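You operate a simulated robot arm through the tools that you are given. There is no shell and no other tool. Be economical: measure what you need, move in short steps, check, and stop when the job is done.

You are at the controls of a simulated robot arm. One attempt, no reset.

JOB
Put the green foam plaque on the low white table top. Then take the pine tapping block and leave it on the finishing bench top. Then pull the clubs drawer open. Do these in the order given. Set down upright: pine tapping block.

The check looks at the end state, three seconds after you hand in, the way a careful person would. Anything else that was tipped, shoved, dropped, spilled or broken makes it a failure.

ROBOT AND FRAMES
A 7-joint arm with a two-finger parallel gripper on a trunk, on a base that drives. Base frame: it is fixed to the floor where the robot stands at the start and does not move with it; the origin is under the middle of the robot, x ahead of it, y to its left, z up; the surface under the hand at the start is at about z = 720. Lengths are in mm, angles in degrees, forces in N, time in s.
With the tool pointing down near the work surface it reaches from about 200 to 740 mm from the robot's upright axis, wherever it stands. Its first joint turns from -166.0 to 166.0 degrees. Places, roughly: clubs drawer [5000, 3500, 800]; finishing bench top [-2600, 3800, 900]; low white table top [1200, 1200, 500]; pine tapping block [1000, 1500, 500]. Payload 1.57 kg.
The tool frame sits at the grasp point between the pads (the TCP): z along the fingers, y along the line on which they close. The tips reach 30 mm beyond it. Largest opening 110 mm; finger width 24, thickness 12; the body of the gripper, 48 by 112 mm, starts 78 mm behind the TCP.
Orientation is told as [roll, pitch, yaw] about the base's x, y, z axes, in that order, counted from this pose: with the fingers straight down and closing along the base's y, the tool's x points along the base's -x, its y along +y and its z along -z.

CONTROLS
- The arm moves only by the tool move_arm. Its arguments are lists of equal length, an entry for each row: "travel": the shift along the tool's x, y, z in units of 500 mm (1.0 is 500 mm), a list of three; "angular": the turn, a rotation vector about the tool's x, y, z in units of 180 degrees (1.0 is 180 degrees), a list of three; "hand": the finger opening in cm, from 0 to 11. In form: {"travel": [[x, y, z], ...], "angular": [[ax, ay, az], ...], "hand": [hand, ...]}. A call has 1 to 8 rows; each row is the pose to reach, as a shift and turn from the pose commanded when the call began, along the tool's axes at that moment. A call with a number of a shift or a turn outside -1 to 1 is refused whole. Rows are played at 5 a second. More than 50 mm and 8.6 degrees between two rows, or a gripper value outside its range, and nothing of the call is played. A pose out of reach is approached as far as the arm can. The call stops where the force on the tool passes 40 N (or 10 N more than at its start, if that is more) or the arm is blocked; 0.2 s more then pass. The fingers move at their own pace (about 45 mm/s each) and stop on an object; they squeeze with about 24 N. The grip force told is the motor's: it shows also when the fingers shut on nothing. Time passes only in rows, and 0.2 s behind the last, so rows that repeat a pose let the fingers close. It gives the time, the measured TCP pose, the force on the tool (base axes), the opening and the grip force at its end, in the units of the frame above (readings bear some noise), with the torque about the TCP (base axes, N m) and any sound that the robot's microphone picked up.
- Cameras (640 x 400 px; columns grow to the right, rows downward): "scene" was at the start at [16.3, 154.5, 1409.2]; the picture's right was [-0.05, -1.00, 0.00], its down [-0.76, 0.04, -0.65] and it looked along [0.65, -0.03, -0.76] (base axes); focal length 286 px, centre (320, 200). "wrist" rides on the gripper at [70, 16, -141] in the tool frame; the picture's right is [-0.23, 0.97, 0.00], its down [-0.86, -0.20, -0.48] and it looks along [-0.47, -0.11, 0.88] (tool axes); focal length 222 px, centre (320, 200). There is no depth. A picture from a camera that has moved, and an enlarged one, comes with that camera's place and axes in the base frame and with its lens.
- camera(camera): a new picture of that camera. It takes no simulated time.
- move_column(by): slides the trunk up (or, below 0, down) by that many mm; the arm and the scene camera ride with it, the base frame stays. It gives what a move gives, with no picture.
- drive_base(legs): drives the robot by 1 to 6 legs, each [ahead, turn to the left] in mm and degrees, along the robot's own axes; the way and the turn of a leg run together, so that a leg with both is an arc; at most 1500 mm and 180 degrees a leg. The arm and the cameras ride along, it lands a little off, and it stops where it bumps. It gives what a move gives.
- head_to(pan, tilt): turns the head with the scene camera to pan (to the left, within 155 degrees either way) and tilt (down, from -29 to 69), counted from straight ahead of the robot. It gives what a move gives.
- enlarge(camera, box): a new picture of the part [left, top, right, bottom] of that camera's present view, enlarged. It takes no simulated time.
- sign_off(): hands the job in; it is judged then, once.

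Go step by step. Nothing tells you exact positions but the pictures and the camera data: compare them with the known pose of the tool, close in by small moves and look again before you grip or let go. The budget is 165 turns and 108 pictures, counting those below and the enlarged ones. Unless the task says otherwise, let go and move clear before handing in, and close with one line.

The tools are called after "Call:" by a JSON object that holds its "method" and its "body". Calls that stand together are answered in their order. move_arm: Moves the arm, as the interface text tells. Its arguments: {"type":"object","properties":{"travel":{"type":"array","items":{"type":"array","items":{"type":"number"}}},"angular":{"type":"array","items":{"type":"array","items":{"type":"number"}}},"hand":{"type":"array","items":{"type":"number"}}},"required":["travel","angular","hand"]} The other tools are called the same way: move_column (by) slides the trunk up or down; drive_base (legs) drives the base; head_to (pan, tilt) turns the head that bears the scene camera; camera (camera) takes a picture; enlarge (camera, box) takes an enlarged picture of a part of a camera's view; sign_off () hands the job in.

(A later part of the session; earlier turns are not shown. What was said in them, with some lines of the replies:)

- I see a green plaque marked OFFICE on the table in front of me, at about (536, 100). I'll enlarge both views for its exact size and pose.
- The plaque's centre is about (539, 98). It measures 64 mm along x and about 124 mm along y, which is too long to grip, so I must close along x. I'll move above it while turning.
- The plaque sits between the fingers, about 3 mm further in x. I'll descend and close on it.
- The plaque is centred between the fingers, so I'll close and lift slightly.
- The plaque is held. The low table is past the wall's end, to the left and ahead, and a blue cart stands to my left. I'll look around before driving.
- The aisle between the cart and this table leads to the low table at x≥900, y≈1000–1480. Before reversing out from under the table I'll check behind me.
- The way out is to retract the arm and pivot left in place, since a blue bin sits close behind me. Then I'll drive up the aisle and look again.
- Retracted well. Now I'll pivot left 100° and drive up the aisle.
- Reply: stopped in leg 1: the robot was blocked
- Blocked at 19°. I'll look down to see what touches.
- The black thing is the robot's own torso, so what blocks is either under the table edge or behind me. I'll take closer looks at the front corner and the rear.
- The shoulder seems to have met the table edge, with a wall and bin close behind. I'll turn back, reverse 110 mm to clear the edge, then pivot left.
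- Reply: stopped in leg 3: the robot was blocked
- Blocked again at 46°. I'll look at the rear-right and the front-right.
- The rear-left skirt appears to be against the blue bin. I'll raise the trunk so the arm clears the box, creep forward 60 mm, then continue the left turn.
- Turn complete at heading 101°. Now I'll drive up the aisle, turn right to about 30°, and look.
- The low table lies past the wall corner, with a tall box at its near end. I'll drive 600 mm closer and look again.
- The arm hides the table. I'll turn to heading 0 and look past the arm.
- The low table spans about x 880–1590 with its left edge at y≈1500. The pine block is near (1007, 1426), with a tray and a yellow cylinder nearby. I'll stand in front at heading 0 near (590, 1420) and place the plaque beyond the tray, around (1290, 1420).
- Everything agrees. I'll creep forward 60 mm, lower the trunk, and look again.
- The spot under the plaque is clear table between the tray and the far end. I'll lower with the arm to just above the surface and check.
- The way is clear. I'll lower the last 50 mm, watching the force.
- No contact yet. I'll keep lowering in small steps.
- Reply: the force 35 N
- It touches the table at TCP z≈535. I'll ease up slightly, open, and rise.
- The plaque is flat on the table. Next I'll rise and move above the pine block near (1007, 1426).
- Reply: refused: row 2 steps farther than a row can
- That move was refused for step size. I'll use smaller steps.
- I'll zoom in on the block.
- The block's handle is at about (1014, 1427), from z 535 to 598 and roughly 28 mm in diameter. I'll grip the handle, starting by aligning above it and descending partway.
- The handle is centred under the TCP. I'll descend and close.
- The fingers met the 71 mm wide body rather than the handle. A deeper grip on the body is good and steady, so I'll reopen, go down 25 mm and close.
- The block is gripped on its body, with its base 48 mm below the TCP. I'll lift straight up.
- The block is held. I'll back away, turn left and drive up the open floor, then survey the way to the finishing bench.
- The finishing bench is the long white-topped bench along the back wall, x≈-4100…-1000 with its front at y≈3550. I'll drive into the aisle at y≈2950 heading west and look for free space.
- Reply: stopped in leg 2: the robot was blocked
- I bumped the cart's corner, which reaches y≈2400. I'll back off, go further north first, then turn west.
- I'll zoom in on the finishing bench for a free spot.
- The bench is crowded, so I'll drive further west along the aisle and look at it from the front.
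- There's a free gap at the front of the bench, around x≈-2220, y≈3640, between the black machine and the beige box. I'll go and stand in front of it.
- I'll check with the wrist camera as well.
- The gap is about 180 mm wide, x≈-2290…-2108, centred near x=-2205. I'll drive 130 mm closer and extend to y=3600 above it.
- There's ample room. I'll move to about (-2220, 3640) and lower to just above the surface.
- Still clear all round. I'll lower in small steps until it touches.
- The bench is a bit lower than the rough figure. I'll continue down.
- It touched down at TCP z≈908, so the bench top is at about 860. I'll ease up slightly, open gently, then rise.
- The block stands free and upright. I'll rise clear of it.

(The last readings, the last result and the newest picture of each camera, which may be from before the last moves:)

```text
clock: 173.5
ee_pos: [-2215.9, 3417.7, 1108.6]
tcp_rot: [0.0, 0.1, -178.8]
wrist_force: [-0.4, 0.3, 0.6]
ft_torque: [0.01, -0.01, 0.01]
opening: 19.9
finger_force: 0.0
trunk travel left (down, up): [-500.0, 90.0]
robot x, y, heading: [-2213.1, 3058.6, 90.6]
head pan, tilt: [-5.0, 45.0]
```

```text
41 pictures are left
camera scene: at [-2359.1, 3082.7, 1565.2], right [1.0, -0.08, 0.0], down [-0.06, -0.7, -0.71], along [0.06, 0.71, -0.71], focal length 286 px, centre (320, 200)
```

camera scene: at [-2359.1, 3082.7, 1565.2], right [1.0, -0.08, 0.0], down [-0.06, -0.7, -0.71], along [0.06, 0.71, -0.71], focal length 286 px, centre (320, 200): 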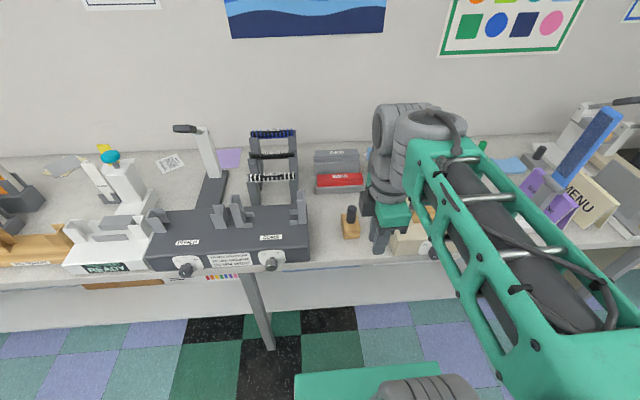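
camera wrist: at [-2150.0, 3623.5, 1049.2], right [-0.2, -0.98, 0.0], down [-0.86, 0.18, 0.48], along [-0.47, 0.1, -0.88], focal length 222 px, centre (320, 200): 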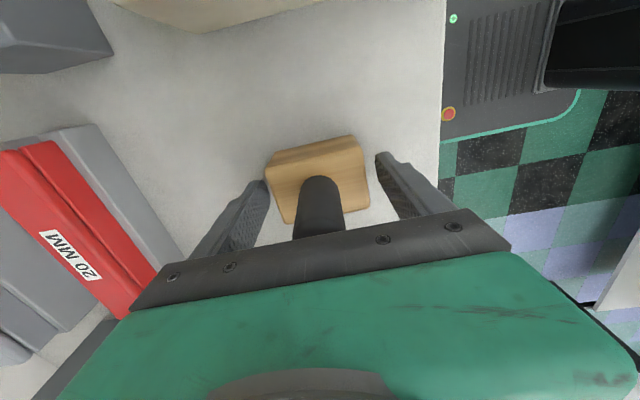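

The block is placed upright on the finishing bench. Now for the drawer near (5000, 3500): I'll back off and drive east along the aisle, then look.

Call:
{"method": "drive_base", "body": {"legs": [[-270, 0], [0, -90.6], [1500, 0], [1400, 0]]}}

Call:
{"method": "head_to", "body": {"pan": 0, "tilt": 25}}

Call:
{"method": "camera", "body": {"camera": "scene"}}

```text
clock: 192.9
ee_pos: [1057.8, 2842.9, 1108.5]
tcp_rot: [0.1, 0.0, 92.9]
wrist_force: [0.1, 0.3, -0.2]
ft_torque: [0.02, 0.02, -0.02]
opening: 20.3
finger_force: 0.1
trunk travel left (down, up): [-500.0, 90.0]
robot x, y, heading: [697.6, 2824.4, 2.3]
head pan, tilt: [-5.0, 45.0]
```

```text
clock: 193.8
ee_pos: [1058.0, 2842.1, 1107.7]
tcp_rot: [0.2, 0.0, 93.0]
wrist_force: [0.1, -0.9, 0.5]
ft_torque: [-0.02, -0.01, 0.05]
opening: 20.2
finger_force: 0.2
trunk travel left (down, up): [-500.0, 90.0]
robot x, y, heading: [700.4, 2822.8, 2.3]
head pan, tilt: [0.0, 25.0]
```

```text
40 pictures are left
camera scene: at [723.7, 2985.1, 1595.7], right [0.04, -1.0, 0.0], down [-0.42, -0.02, -0.91], along [0.91, 0.03, -0.42], focal length 286 px, centre (320, 200)
```

scene: 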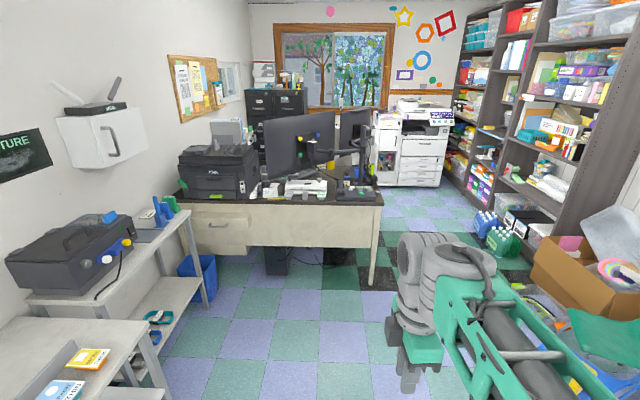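

The black filing cabinet in the far corner, behind the desk, should hold the clubs drawer. I'll drive around the south side of the desk.

Call:
{"method": "drive_base", "body": {"legs": [[0, -28], [1500, 0], [0, 25.7], [1000, 0]]}}

Call:
{"method": "head_to", "body": {"pan": 25, "tilt": 25}}

Call:
{"method": "camera", "body": {"camera": "scene"}}

```text
clock: 200.5
ee_pos: [2062.8, 2176.0, 1110.0]
tcp_rot: [0.0, 0.1, 65.2]
wrist_force: [-0.4, 0.0, -0.7]
ft_torque: [0.0, -0.03, -0.04]
opening: 20.2
finger_force: 0.2
trunk travel left (down, up): [-500.0, 90.0]
robot x, y, heading: [1741.9, 2331.3, -25.8]
head pan, tilt: [0.0, 25.0]
stopped in leg 2: the robot was blocked; the commanded pose is now the measured one
```

```text
clock: 201.4
ee_pos: [2063.4, 2175.6, 1109.3]
tcp_rot: [0.0, 0.0, 65.2]
wrist_force: [0.0, 0.0, 0.1]
ft_torque: [0.03, 0.0, 0.01]
opening: 19.7
finger_force: 0.0
trunk travel left (down, up): [-500.0, 90.0]
robot x, y, heading: [1735.1, 2328.0, -25.6]
head pan, tilt: [25.0, 25.0]
```

```text
39 pictures are left
camera scene: at [1841.9, 2496.4, 1595.8], right [-0.01, -1.0, 0.0], down [-0.42, 0.01, -0.91], along [0.91, -0.01, -0.42], focal length 286 px, centre (320, 200)
```

scene: 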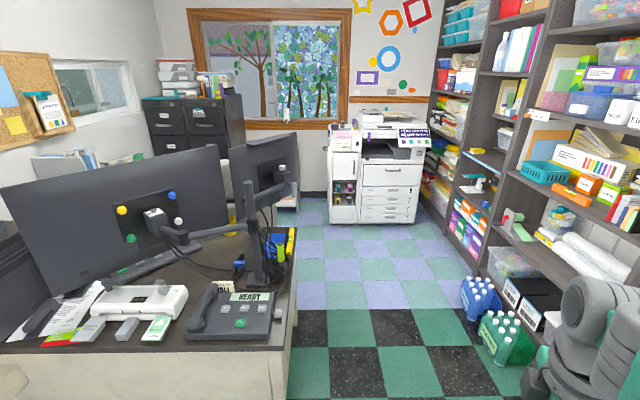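

Blocked short. I'll look down ahead to see what I met.

Call:
{"method": "head_to", "body": {"pan": 0, "tilt": 60}}

Call:
{"method": "camera", "body": {"camera": "scene"}}

Call:
{"method": "head_to", "body": {"pan": -50, "tilt": 50}}

Call:
{"method": "camera", "body": {"camera": "scene"}}

```text
clock: 202.4
ee_pos: [2062.1, 2175.7, 1109.7]
tcp_rot: [0.1, -0.1, 65.3]
wrist_force: [-0.2, 0.9, -0.3]
ft_torque: [0.0, -0.02, -0.03]
opening: 19.8
finger_force: 0.1
trunk travel left (down, up): [-500.0, 90.0]
robot x, y, heading: [1740.9, 2329.5, -25.7]
head pan, tilt: [0.0, 60.0]
```

```text
38 pictures are left
camera scene: at [1809.8, 2468.8, 1545.8], right [-0.43, -0.9, 0.0], down [-0.78, 0.38, -0.5], along [0.45, -0.22, -0.87], focal length 286 px, centre (320, 200)
```

scene: 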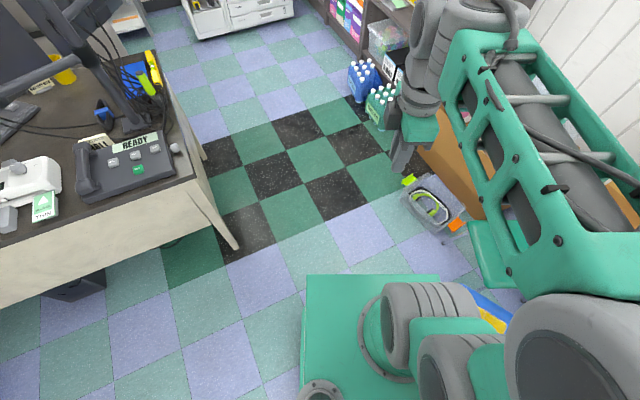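

```text
clock: 203.6
ee_pos: [2062.4, 2174.9, 1109.9]
tcp_rot: [-0.1, 0.0, 65.2]
wrist_force: [0.3, -0.1, 0.3]
ft_torque: [-0.01, 0.02, 0.0]
opening: 20.1
finger_force: 0.2
trunk travel left (down, up): [-500.0, 90.0]
robot x, y, heading: [1739.3, 2328.4, -25.7]
head pan, tilt: [-50.0, 50.0]
```

```text
37 pictures are left
camera scene: at [1768.7, 2423.1, 1558.3], right [-0.97, -0.25, 0.0], down [-0.19, 0.74, -0.64], along [0.16, -0.62, -0.77], focal length 286 px, centre (320, 200)
```

scene: 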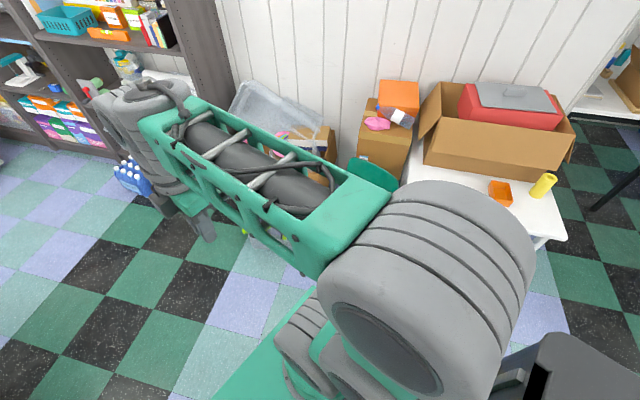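

My right front corner is against the blue chair. I'll back off, swing left, and pass between the chair and desk at about y=2300.

Call:
{"method": "drive_base", "body": {"legs": [[-150, 0], [0, 17.7], [800, 0], [700, 0]]}}

Call:
{"method": "head_to", "body": {"pan": -140, "tilt": 35}}

Call:
{"method": "camera", "body": {"camera": "scene"}}

Call:
{"method": "head_to", "body": {"pan": 45, "tilt": 25}}

Call:
{"method": "camera", "body": {"camera": "scene"}}

```text
clock: 213.3
ee_pos: [3444.3, 2132.8, 1109.9]
tcp_rot: [0.0, 0.0, 82.9]
wrist_force: [-0.1, 0.4, -0.2]
ft_torque: [0.03, -0.03, 0.03]
opening: 20.1
finger_force: 0.0
trunk travel left (down, up): [-500.0, 90.0]
robot x, y, heading: [3092.6, 2179.3, -8.0]
head pan, tilt: [-50.0, 50.0]
```

```text
clock: 215.0
ee_pos: [3445.8, 2133.2, 1110.3]
tcp_rot: [0.0, 0.0, 82.9]
wrist_force: [0.0, -0.1, 0.8]
ft_torque: [0.04, 0.01, -0.01]
opening: 19.8
finger_force: 0.1
trunk travel left (down, up): [-500.0, 90.0]
robot x, y, heading: [3086.0, 2184.7, -8.2]
head pan, tilt: [-140.0, 35.0]
```

```text
36 pictures are left
camera scene: at [2975.0, 2298.9, 1580.0], right [-0.53, 0.85, 0.0], down [0.49, 0.3, -0.82], along [-0.69, -0.43, -0.57], focal length 286 px, centre (320, 200)
```

scene: 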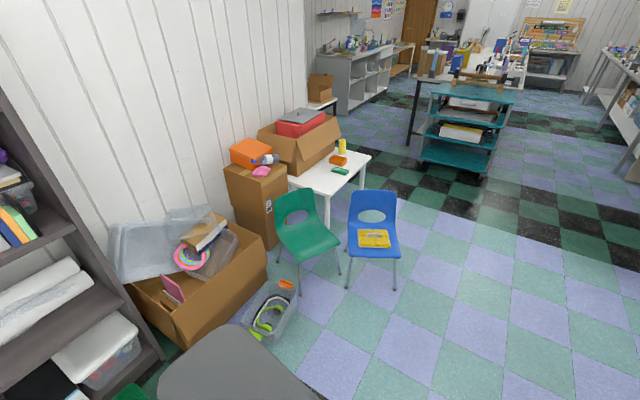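

```text
clock: 217.7
ee_pos: [3444.5, 2133.7, 1109.8]
tcp_rot: [0.0, 0.0, 82.9]
wrist_force: [-0.2, -0.3, -0.1]
ft_torque: [0.01, 0.0, 0.01]
opening: 20.1
finger_force: 0.1
trunk travel left (down, up): [-500.0, 90.0]
robot x, y, heading: [3088.3, 2179.8, -7.7]
head pan, tilt: [45.0, 25.0]
```

```text
35 pictures are left
camera scene: at [3123.3, 2401.0, 1595.8], right [0.6, -0.8, 0.0], down [-0.34, -0.25, -0.91], along [0.72, 0.54, -0.42], focal length 286 px, centre (320, 200)
```

scene: 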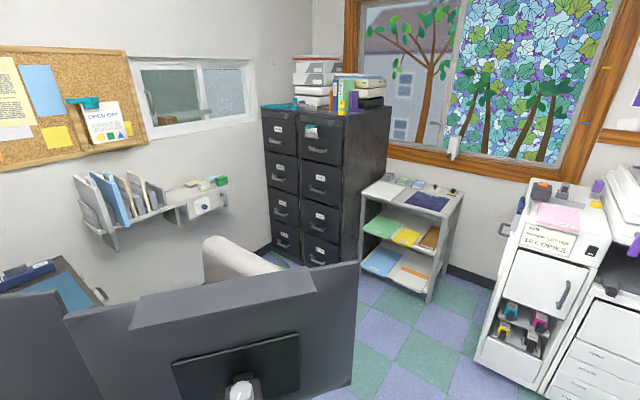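

The chair still stands with its folder in place. The filing cabinets are two columns of four labelled drawers, so I'll zoom in to read them.

Call:
{"method": "enlarge", "body": {"camera": "scene", "box": [250, 95, 370, 170]}}

Call:
{"method": "enlarge", "body": {"camera": "scene", "box": [250, 170, 370, 270]}}

```text
5.33 times, centred on (310, 132) of scene
camera zoom: at [3123.3, 2401.0, 1595.8], right [0.6, -0.8, 0.0], down [-0.34, -0.25, -0.91], along [0.72, 0.54, -0.42], focal length 1524 px, centre (373, 560)
```

zoom: 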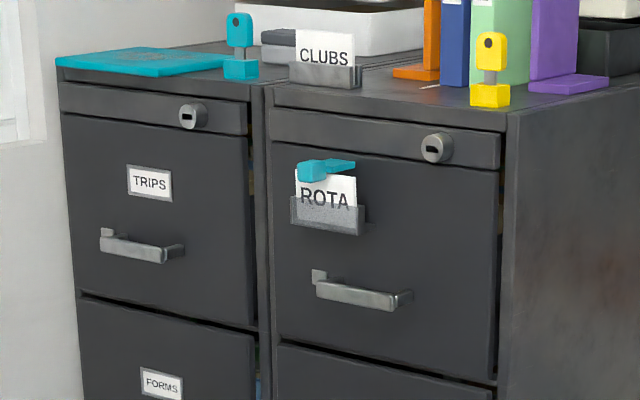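

```text
4.00 times, centred on (310, 220) of scene
camera zoom: at [3123.3, 2401.0, 1595.8], right [0.6, -0.8, 0.0], down [-0.34, -0.25, -0.91], along [0.72, 0.54, -0.42], focal length 1143 px, centre (360, 120)
```

zoom: 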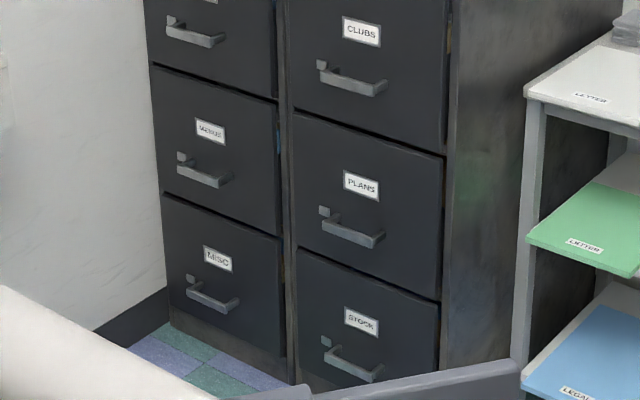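

The CLUBS drawer is the second from the top in the right-hand cabinet. Its front plane is at x≈4665 and the handle bar is near (4630, 3550, 788). I'll drive around the desk toward it.

Call:
{"method": "drive_base", "body": {"legs": [[0, 8], [320, 0], [0, 47], [850, 0]]}}

Call:
{"method": "head_to", "body": {"pan": 0, "tilt": 35}}

Call:
{"method": "camera", "body": {"camera": "scene"}}

Call:
{"method": "head_to", "body": {"pan": 65, "tilt": 40}}

Call:
{"method": "camera", "body": {"camera": "scene"}}

```text
clock: 226.7
ee_pos: [4241.2, 3061.0, 1108.7]
tcp_rot: [0.0, -0.1, 137.0]
wrist_force: [-0.7, 0.0, -0.2]
ft_torque: [0.0, -0.04, 0.01]
opening: 20.1
finger_force: 0.1
trunk travel left (down, up): [-500.0, 90.0]
robot x, y, heading: [3996.1, 2801.4, 46.2]
head pan, tilt: [45.0, 25.0]
```

```text
clock: 227.8
ee_pos: [4242.1, 3061.0, 1108.7]
tcp_rot: [0.0, 0.0, 137.1]
wrist_force: [0.5, 0.1, 1.0]
ft_torque: [-0.01, -0.03, 0.0]
opening: 19.8
finger_force: 0.0
trunk travel left (down, up): [-500.0, 90.0]
robot x, y, heading: [3993.0, 2796.9, 46.2]
head pan, tilt: [0.0, 35.0]
```

```text
32 pictures are left
camera scene: at [3900.8, 2931.1, 1580.0], right [0.72, -0.69, 0.0], down [-0.4, -0.41, -0.82], along [0.57, 0.59, -0.57], focal length 286 px, centre (320, 200)
```

scene: 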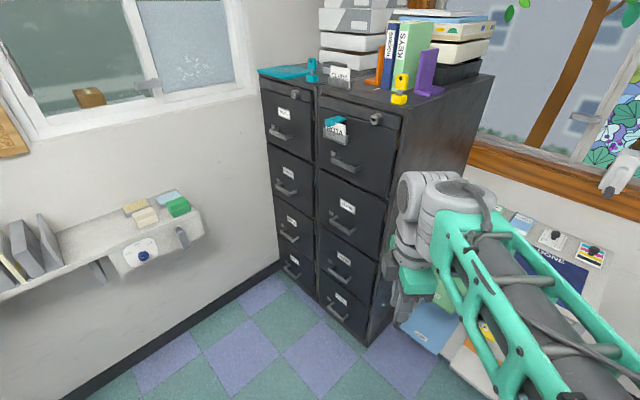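

```text
clock: 229.2
ee_pos: [4240.3, 3059.7, 1110.5]
tcp_rot: [-0.1, 0.1, 137.1]
wrist_force: [-0.7, -1.3, 0.6]
ft_torque: [0.03, 0.02, -0.02]
opening: 20.2
finger_force: 0.1
trunk travel left (down, up): [-500.0, 90.0]
robot x, y, heading: [3996.3, 2802.3, 46.0]
head pan, tilt: [65.0, 40.0]
```

```text
31 pictures are left
camera scene: at [3809.2, 2946.7, 1572.4], right [0.93, 0.36, 0.0], down [0.23, -0.6, -0.77], along [-0.28, 0.71, -0.64], focal length 286 px, centre (320, 200)
```

scene: 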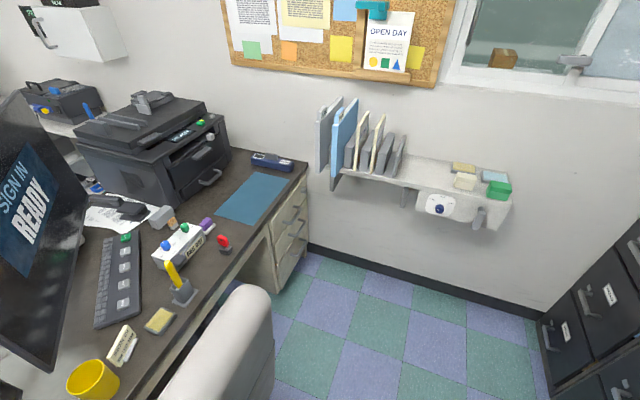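

The floor in front of the cabinet is free. I'll move up diagonally, lower the trunk, and turn the tool to aim along +x with the fingers closing vertically.

Call:
{"method": "drive_base", "body": {"legs": [[210, 0]]}}

Call:
{"method": "move_column", "body": {"by": -200}}

Call:
{"method": "move_arm", "body": {"travel": [[0, 0, 0], [0, 0, 0], [0, 0, 0], [0, 0, 0], [0, 0, 0], [0, 0, 0], [0, 0, 0]], "angular": [[0, 0, 0.04], [0, 0, 0.08], [0, 0, 0.12], [0, 0, 0.16], [0, 0, 0.2], [0, 0, 0.24], [0, 0, 0.26]], "hand": [4, 5, 5, 5, 5, 5, 5]}}

```text
clock: 230.8
ee_pos: [4388.6, 3213.7, 1110.8]
tcp_rot: [0.2, 0.1, 137.0]
wrist_force: [-0.2, -0.4, 0.4]
ft_torque: [0.0, -0.01, 0.01]
opening: 20.0
finger_force: 0.0
trunk travel left (down, up): [-500.0, 90.0]
robot x, y, heading: [4138.9, 2955.1, 46.2]
head pan, tilt: [65.0, 40.0]
```

```text
clock: 233.0
ee_pos: [4387.7, 3212.4, 909.0]
tcp_rot: [0.0, 0.0, 137.0]
wrist_force: [-0.4, 0.5, -0.5]
ft_torque: [-0.02, -0.01, 0.01]
opening: 20.1
finger_force: 0.1
trunk travel left (down, up): [-300.0, 290.0]
robot x, y, heading: [4140.6, 2954.7, 46.0]
head pan, tilt: [65.0, 40.0]
```

```text
clock: 234.6
ee_pos: [4388.4, 3213.2, 909.3]
tcp_rot: [0.1, 0.0, 90.2]
wrist_force: [-0.6, -0.1, 0.2]
ft_torque: [-0.03, -0.03, -0.01]
opening: 50.4
finger_force: 0.2
trunk travel left (down, up): [-300.0, 290.0]
robot x, y, heading: [4138.4, 2950.2, 46.1]
head pan, tilt: [65.0, 40.0]
```

Call:
{"method": "move_arm", "body": {"travel": [[-0.03, 0, 0], [-0.06, 0, 0], [-0.09, 0, 0], [-0.12, 0, 0], [-0.15, 0, 0], [-0.18, 0, 0], [-0.21, 0, 0], [-0.24, 0, 0]], "angular": [[0.045, 0, 0], [0.09, 0, 0], [0.135, 0, 0], [0.18, 0, 0], [0.225, 0, 0], [0.27, 0, 0], [0.315, 0, 0], [0.36, 0, 0]], "hand": [5, 5, 5, 5, 5, 5, 5, 5]}}

Call:
{"method": "move_arm", "body": {"travel": [[-0.04, 0, 0], [-0.08, 0, 0], [-0.12, 0, 0], [-0.16, 0, 0], [-0.2, 0, 0], [-0.24, 0, 0]], "angular": [[0.035, 0, 0], [0.07, 0, 0], [0.105, 0, 0], [0.14, 0, 0], [0.14, 0, 0], [0.14, 0, 0]], "hand": [5, 5, 5, 5, 5, 5]}}

Call:
{"method": "camera", "body": {"camera": "wrist"}}

Call:
{"method": "head_to", "body": {"pan": 5, "tilt": 35}}

Call:
{"method": "camera", "body": {"camera": "scene"}}

```text
clock: 236.4
ee_pos: [4388.1, 3336.2, 910.3]
tcp_rot: [-64.9, -0.1, 90.2]
wrist_force: [0.3, -0.7, -0.2]
ft_torque: [0.01, -0.01, 0.02]
opening: 50.1
finger_force: 0.1
trunk travel left (down, up): [-300.0, 290.0]
robot x, y, heading: [4139.1, 2953.5, 45.9]
head pan, tilt: [65.0, 40.0]
```

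```text
clock: 237.8
ee_pos: [4404.6, 3338.1, 849.2]
tcp_rot: [-76.4, -0.1, 90.5]
wrist_force: [0.4, 0.2, -0.2]
ft_torque: [0.03, 0.03, -0.03]
opening: 49.8
finger_force: 0.0
out of reach, approached as far as the arm can: row 1, 2, 3, 4, 5, 6
trunk travel left (down, up): [-300.0, 290.0]
robot x, y, heading: [4140.0, 2950.4, 46.0]
head pan, tilt: [65.0, 40.0]
```

```text
30 pictures are left
camera wrist: at [4264.7, 3267.1, 867.0], right [-0.23, 0.23, -0.95], down [-0.42, 0.85, 0.31], along [0.88, 0.47, -0.1], focal length 222 px, centre (320, 200)
```

wrist: 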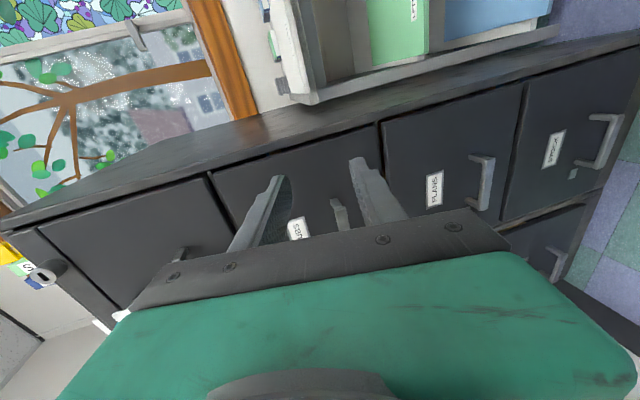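

```text
clock: 239.1
ee_pos: [4405.3, 3337.4, 848.8]
tcp_rot: [-76.3, -0.1, 90.4]
wrist_force: [-0.3, 0.9, 0.1]
ft_torque: [0.03, 0.01, -0.02]
opening: 49.9
finger_force: 0.0
trunk travel left (down, up): [-300.0, 290.0]
robot x, y, heading: [4142.0, 2952.9, 46.1]
head pan, tilt: [5.0, 35.0]
```

```text
29 pictures are left
camera scene: at [4041.7, 3089.0, 1380.0], right [0.78, -0.63, 0.0], down [-0.36, -0.45, -0.82], along [0.51, 0.64, -0.57], focal length 286 px, centre (320, 200)
```

scene: 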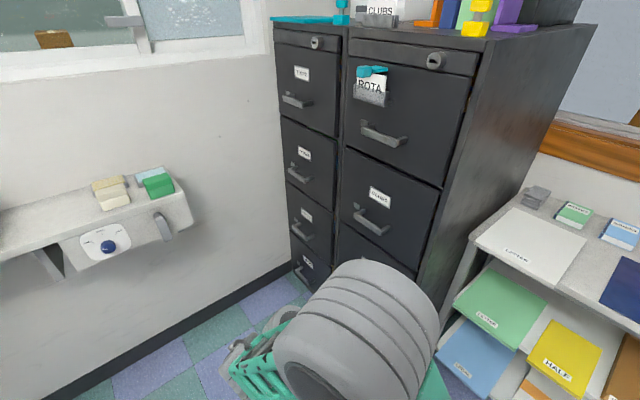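

The arm couldn't hold that angle obliquely to its reach, so I'll point the tool more along the robot's own heading. First I'll yaw the tool left about 40°.

Call:
{"method": "move_arm", "body": {"travel": [[0, 0, 0], [0, 0, 0], [0, 0, 0], [0, 0, 0], [0, 0, 0], [0, 0, 0]], "angular": [[0, -0.037, -0.009], [0, -0.074, -0.018], [0, -0.111, -0.027], [0, -0.148, -0.036], [0, -0.185, -0.045], [0, -0.215, -0.052]], "hand": [5, 5, 5, 5, 5, 5]}}

```text
clock: 240.5
ee_pos: [4402.8, 3336.2, 851.2]
tcp_rot: [-76.4, -0.1, 130.4]
wrist_force: [0.0, 0.1, -0.2]
ft_torque: [0.0, 0.02, -0.01]
opening: 49.9
finger_force: 0.1
trunk travel left (down, up): [-300.0, 290.0]
robot x, y, heading: [4141.4, 2951.8, 46.1]
head pan, tilt: [5.0, 35.0]
```

Call:
{"method": "move_arm", "body": {"travel": [[0, 0, 0], [0, 0, 0], [0, 0, 0]], "angular": [[0.04, 0, 0], [0.0755, 0, 0], [0.0755, 0, 0]], "hand": [5, 5, 5]}}

```text
clock: 241.3
ee_pos: [4401.9, 3337.0, 850.6]
tcp_rot: [-90.1, -0.1, 130.3]
wrist_force: [0.5, 0.1, 0.0]
ft_torque: [-0.01, 0.0, 0.01]
opening: 50.2
finger_force: 0.1
trunk travel left (down, up): [-300.0, 290.0]
robot x, y, heading: [4140.9, 2955.8, 46.1]
head pan, tilt: [5.0, 35.0]
```

The tool is now horizontal and aimed at about 40°. I'll measure the handle precisely with both cameras.

Call:
{"method": "enlarge", "body": {"camera": "scene", "box": [320, 160, 448, 240]}}

Call:
{"method": "camera", "body": {"camera": "wrist"}}

```text
5.00 times, centred on (384, 200) of scene
camera zoom: at [4041.9, 3088.5, 1380.0], right [0.78, -0.63, 0.0], down [-0.36, -0.45, -0.82], along [0.51, 0.64, -0.57], focal length 1429 px, centre (0, 200)
```

zoom: 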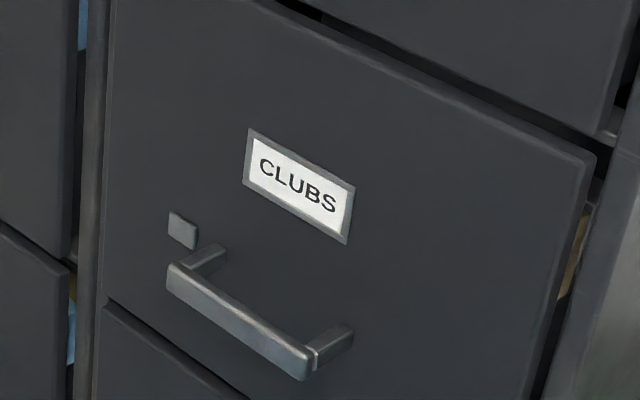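

```text
27 pictures are left
camera wrist: at [4340.4, 3192.2, 834.9], right [-0.15, 0.18, -0.97], down [-0.92, 0.34, 0.2], along [0.37, 0.92, 0.11], focal length 222 px, centre (320, 200)
```

wrist: 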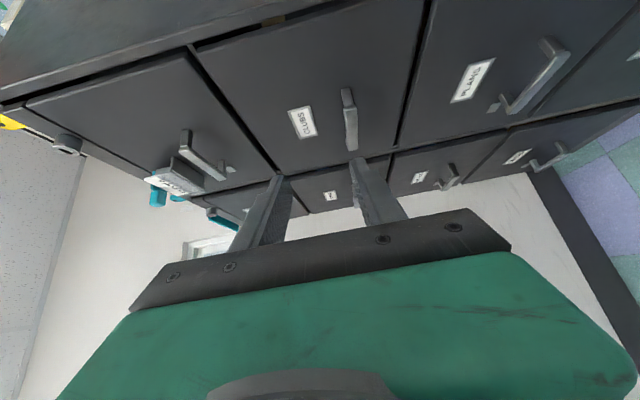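

The handle bar is at about (4594, 3539, 802), roughly 100 mm long, with a 40 mm gap to the face. I'll move to a point 80 mm short of it and check.

Call:
{"method": "move_arm", "body": {"travel": [[-0.03, 0.05, 0.03], [-0.067, 0.098, 0.08], [-0.067, 0.098, 0.16], [-0.067, 0.098, 0.24], [-0.067, 0.098, 0.32], [-0.067, 0.098, 0.385], [-0.067, 0.098, 0.385]], "angular": [[0, 0, 0], [0, 0, 0], [0, 0, 0], [0, 0, 0], [0, 0, 0], [0, 0, 0], [0, 0, 0]], "hand": [6, 6, 6, 6, 6, 6, 6]}}

Call:
{"method": "camera", "body": {"camera": "wrist"}}

Call:
{"method": "camera", "body": {"camera": "scene"}}

```text
clock: 242.9
ee_pos: [4530.3, 3487.2, 803.1]
tcp_rot: [-89.9, -0.1, 130.2]
wrist_force: [-0.2, -0.6, -0.2]
ft_torque: [0.02, -0.03, 0.0]
opening: 60.0
finger_force: 0.1
trunk travel left (down, up): [-300.0, 290.0]
robot x, y, heading: [4142.5, 2954.0, 46.0]
head pan, tilt: [5.0, 35.0]
```

```text
26 pictures are left
camera wrist: at [4467.1, 3343.6, 786.8], right [-0.15, 0.17, -0.97], down [-0.92, 0.34, 0.2], along [0.37, 0.92, 0.11], focal length 222 px, centre (320, 200)
```

wrist: 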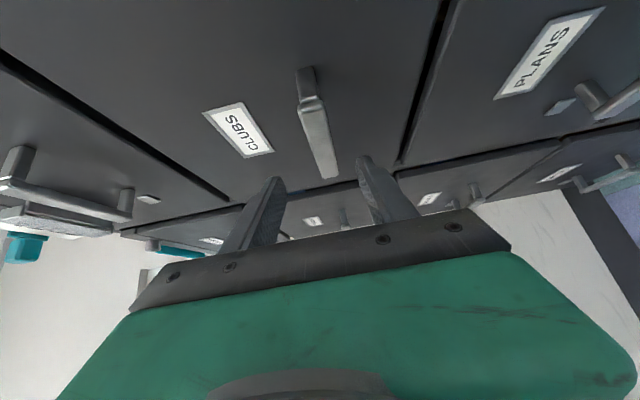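

```text
25 pictures are left
camera scene: at [4041.9, 3089.0, 1380.0], right [0.78, -0.63, 0.0], down [-0.36, -0.45, -0.82], along [0.51, 0.64, -0.57], focal length 286 px, centre (320, 200)
```

scene: 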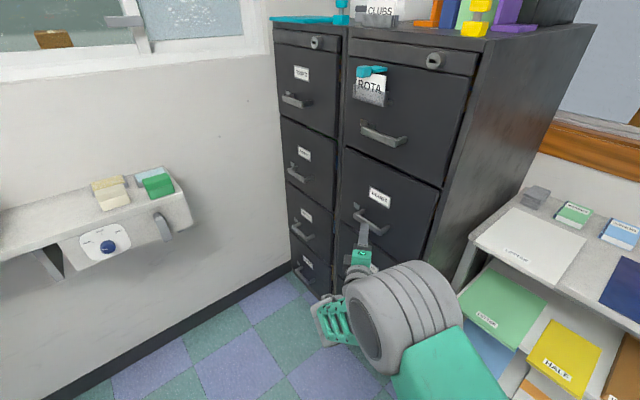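

The bar lies between the fingers. I'll advance 74 mm and close on it.

Call:
{"method": "move_arm", "body": {"travel": [[0.006, 0.006, 0.05], [0.012, 0.006, 0.1], [0.012, 0.006, 0.13], [0.012, 0.006, 0.147], [0.012, 0.006, 0.147]], "angular": [[0, 0, 0], [0, 0, 0], [0, 0, 0], [0, 0, 0], [0, 0, 0]], "hand": [6, 6, 6, 6, 6]}}

Call:
{"method": "camera", "body": {"camera": "wrist"}}

Call:
{"method": "enlarge", "body": {"camera": "scene", "box": [320, 170, 448, 250]}}

```text
clock: 244.1
ee_pos: [4587.5, 3530.3, 799.3]
tcp_rot: [-90.0, -0.2, 130.2]
wrist_force: [-0.8, -0.2, -0.2]
ft_torque: [-0.02, 0.0, -0.02]
opening: 60.1
finger_force: 0.0
trunk travel left (down, up): [-300.0, 290.0]
robot x, y, heading: [4141.5, 2952.3, 45.9]
head pan, tilt: [5.0, 35.0]
```

```text
24 pictures are left
camera wrist: at [4525.2, 3386.2, 783.8], right [-0.15, 0.17, -0.97], down [-0.92, 0.34, 0.2], along [0.37, 0.92, 0.11], focal length 222 px, centre (320, 200)
```

wrist: 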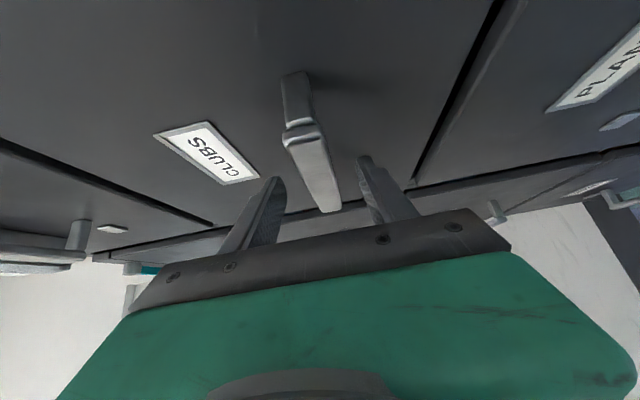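

```text
5.00 times, centred on (384, 210) of scene
camera zoom: at [4041.8, 3088.9, 1380.0], right [0.78, -0.63, 0.0], down [-0.36, -0.45, -0.82], along [0.51, 0.64, -0.57], focal length 1429 px, centre (0, 150)
```

zoom: 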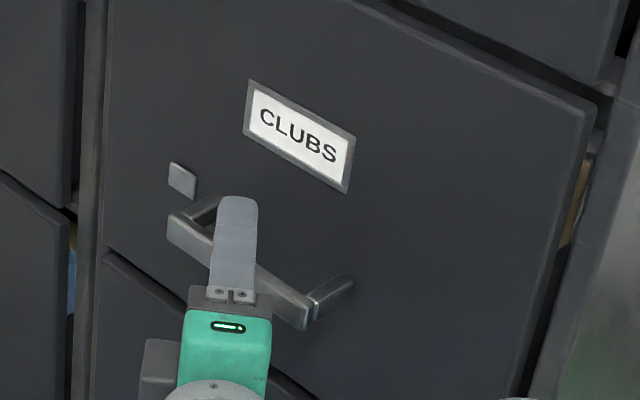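

The fingers straddle the bar. I'll close on it and make a small test pull straight along -x.

Call:
{"method": "move_arm", "body": {"travel": [[0, 0, 0], [0, 0, 0], [0, 0, 0], [0, 0, 0], [0, 0, 0], [0, 0, 0]], "angular": [[0, 0, 0], [0, 0, 0], [0, 0, 0], [0, 0, 0], [0, 0, 0], [0, 0, 0]], "hand": [4, 3, 2, 1, 0.5, 0.5]}}

Call:
{"method": "move_arm", "body": {"travel": [[-0.0129, 0, -0.0153], [-0.0259, 0, -0.0305], [-0.0388, 0, -0.0458], [-0.0518, 0, -0.061]], "angular": [[0, 0, 0], [0, 0, 0], [0, 0, 0], [0, 0, 0]], "hand": [0.5, 0.5, 0.5, 0.5]}}

Call:
{"method": "camera", "body": {"camera": "scene"}}

```text
clock: 245.5
ee_pos: [4587.8, 3530.9, 798.3]
tcp_rot: [-89.8, 0.0, 130.2]
wrist_force: [-2.1, -1.3, -10.2]
ft_torque: [0.69, -0.1, 0.12]
opening: 21.6
finger_force: 34.9
trunk travel left (down, up): [-300.0, 290.0]
robot x, y, heading: [4139.8, 2951.8, 46.1]
head pan, tilt: [5.0, 35.0]
```

```text
clock: 246.5
ee_pos: [4547.4, 3529.4, 797.9]
tcp_rot: [-89.9, 0.0, 130.2]
wrist_force: [-0.6, -0.5, -9.9]
ft_torque: [0.41, -0.24, 0.02]
opening: 21.9
finger_force: 34.2
trunk travel left (down, up): [-300.0, 290.0]
robot x, y, heading: [4142.2, 2952.0, 46.5]
head pan, tilt: [5.0, 35.0]
```

```text
22 pictures are left
camera scene: at [4042.2, 3089.5, 1380.0], right [0.78, -0.63, 0.0], down [-0.36, -0.45, -0.82], along [0.51, 0.64, -0.57], focal length 286 px, centre (320, 200)
```

scene: 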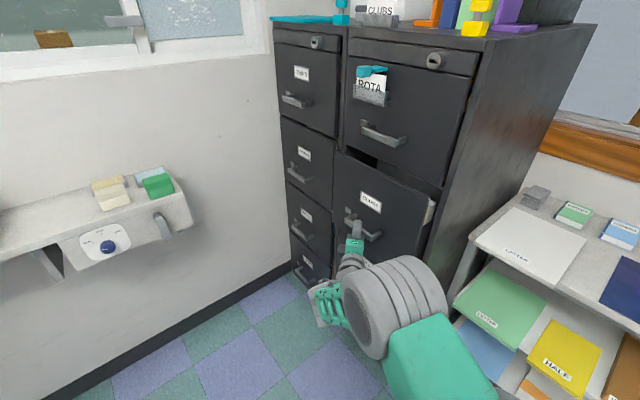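

The drawer slides out freely. I'll pull it about 245 mm further along -x.

Call:
{"method": "move_arm", "body": {"travel": [[-0.0453, 0.002, -0.0534], [-0.0906, 0.003, -0.1068], [-0.1359, 0.003, -0.1602], [-0.1812, 0.003, -0.2136], [-0.2265, 0.003, -0.267], [-0.2718, 0.003, -0.3204], [-0.3171, 0.003, -0.3738]], "angular": [[0, 0, 0], [0, 0, 0], [0, 0, 0], [0, 0, 0], [0, 0, 0], [0, 0, 0], [0, 0, 0]], "hand": [0.5, 0.5, 0.5, 0.5, 0.5, 0.5, 0.5]}}

Call:
{"method": "camera", "body": {"camera": "scene"}}

```text
clock: 248.1
ee_pos: [4302.9, 3529.4, 798.8]
tcp_rot: [-89.9, 0.1, 130.2]
wrist_force: [-1.7, -4.9, -9.7]
ft_torque: [0.76, -0.32, -0.49]
opening: 21.9
finger_force: 35.1
trunk travel left (down, up): [-300.0, 290.0]
robot x, y, heading: [4140.5, 2952.2, 46.2]
head pan, tilt: [5.0, 35.0]
```

```text
21 pictures are left
camera scene: at [4041.5, 3088.9, 1379.8], right [0.78, -0.63, 0.0], down [-0.36, -0.45, -0.82], along [0.51, 0.64, -0.57], focal length 286 px, centre (320, 200)
```

scene: 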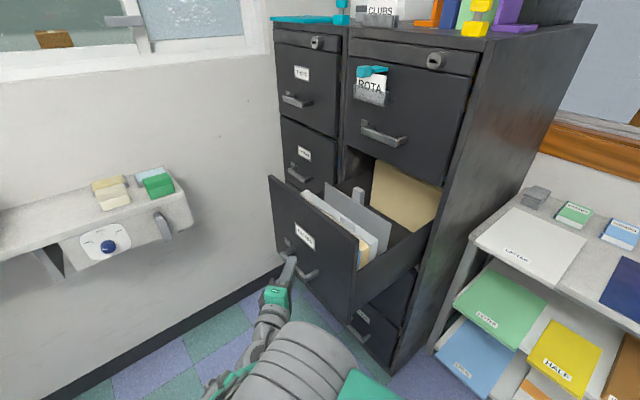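

The drawer is open by about 285 mm. I'll let go of the handle and back the gripper out along its own axis.

Call:
{"method": "move_arm", "body": {"travel": [[0, 0, 0], [0, 0, 0], [0, 0, 0], [0, 0, -0.03], [0, 0, -0.08], [0, 0, -0.14], [0, 0, -0.2], [0, 0, -0.24]], "angular": [[0, 0, 0], [0, 0, 0], [0, 0, 0], [0, 0, 0], [0, 0, 0], [0, 0, 0], [0, 0, 0], [0, 0, 0]], "hand": [3.5, 5, 6, 6, 6, 6, 6, 6]}}

Call:
{"method": "camera", "body": {"camera": "scene"}}

```text
clock: 249.9
ee_pos: [4266.7, 3497.5, 799.3]
tcp_rot: [-90.0, -0.2, 130.3]
wrist_force: [0.0, -0.4, 0.8]
ft_torque: [0.03, 0.0, 0.0]
opening: 60.1
finger_force: 0.2
out of reach, approached as far as the arm can: row 6, 7, 8
trunk travel left (down, up): [-300.0, 290.0]
robot x, y, heading: [4140.3, 2950.8, 46.2]
head pan, tilt: [5.0, 35.0]
```

```text
20 pictures are left
camera scene: at [4041.7, 3089.0, 1380.0], right [0.78, -0.63, 0.0], down [-0.36, -0.45, -0.82], along [0.51, 0.64, -0.57], focal length 286 px, centre (320, 200)
```

scene: 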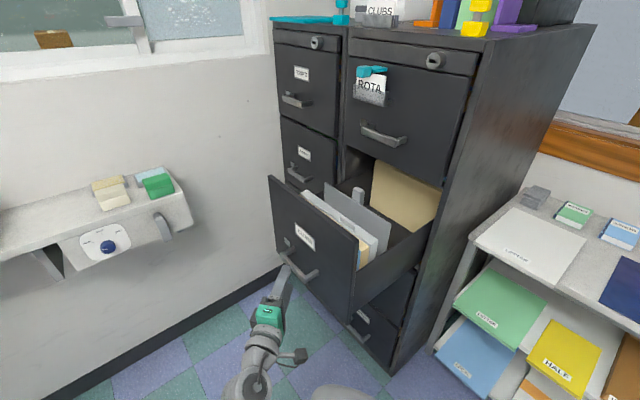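

The fingers are off the bar. I'll reverse the base 150 mm along the way I came to be well clear, then check.

Call:
{"method": "drive_base", "body": {"legs": [[-150, 0]]}}

Call:
{"method": "camera", "body": {"camera": "scene"}}

```text
clock: 251.3
ee_pos: [4159.1, 3388.5, 798.7]
tcp_rot: [-90.1, -0.2, 130.3]
wrist_force: [0.9, -0.6, -1.3]
ft_torque: [0.01, 0.05, 0.01]
opening: 59.8
finger_force: 0.0
trunk travel left (down, up): [-300.0, 290.0]
robot x, y, heading: [4036.8, 2839.3, 46.4]
head pan, tilt: [5.0, 35.0]
```

```text
19 pictures are left
camera scene: at [3936.6, 2979.3, 1380.0], right [0.78, -0.62, 0.0], down [-0.36, -0.45, -0.82], along [0.51, 0.64, -0.57], focal length 286 px, centre (320, 200)
```

scene: 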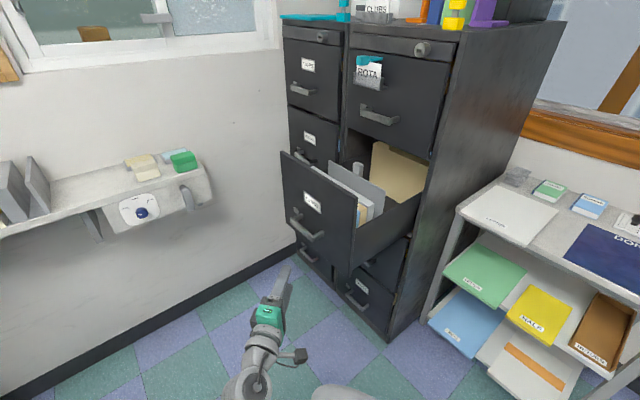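

The clubs drawer stands open and the gripper is clear. The plaque is on the low white table and the block is upright on the finishing bench, so I'm handing in.

Call:
{"method": "sign_off", "body": {}}

```text
The job is handed in.
```

I finished all three tasks in the order given: the green plaque lies flat on the low white table, the pine tapping block stands upright on the finishing bench, and the clubs drawer is open about 285 mm. On the way the base stopped against obstacles four times: near the starting table and blue bin (twice), at the teal cart, and at the blue chair. I saw nothing tipped or fallen in later pictures of the cart and chair, but I did not check whether anything had shifted slightly.
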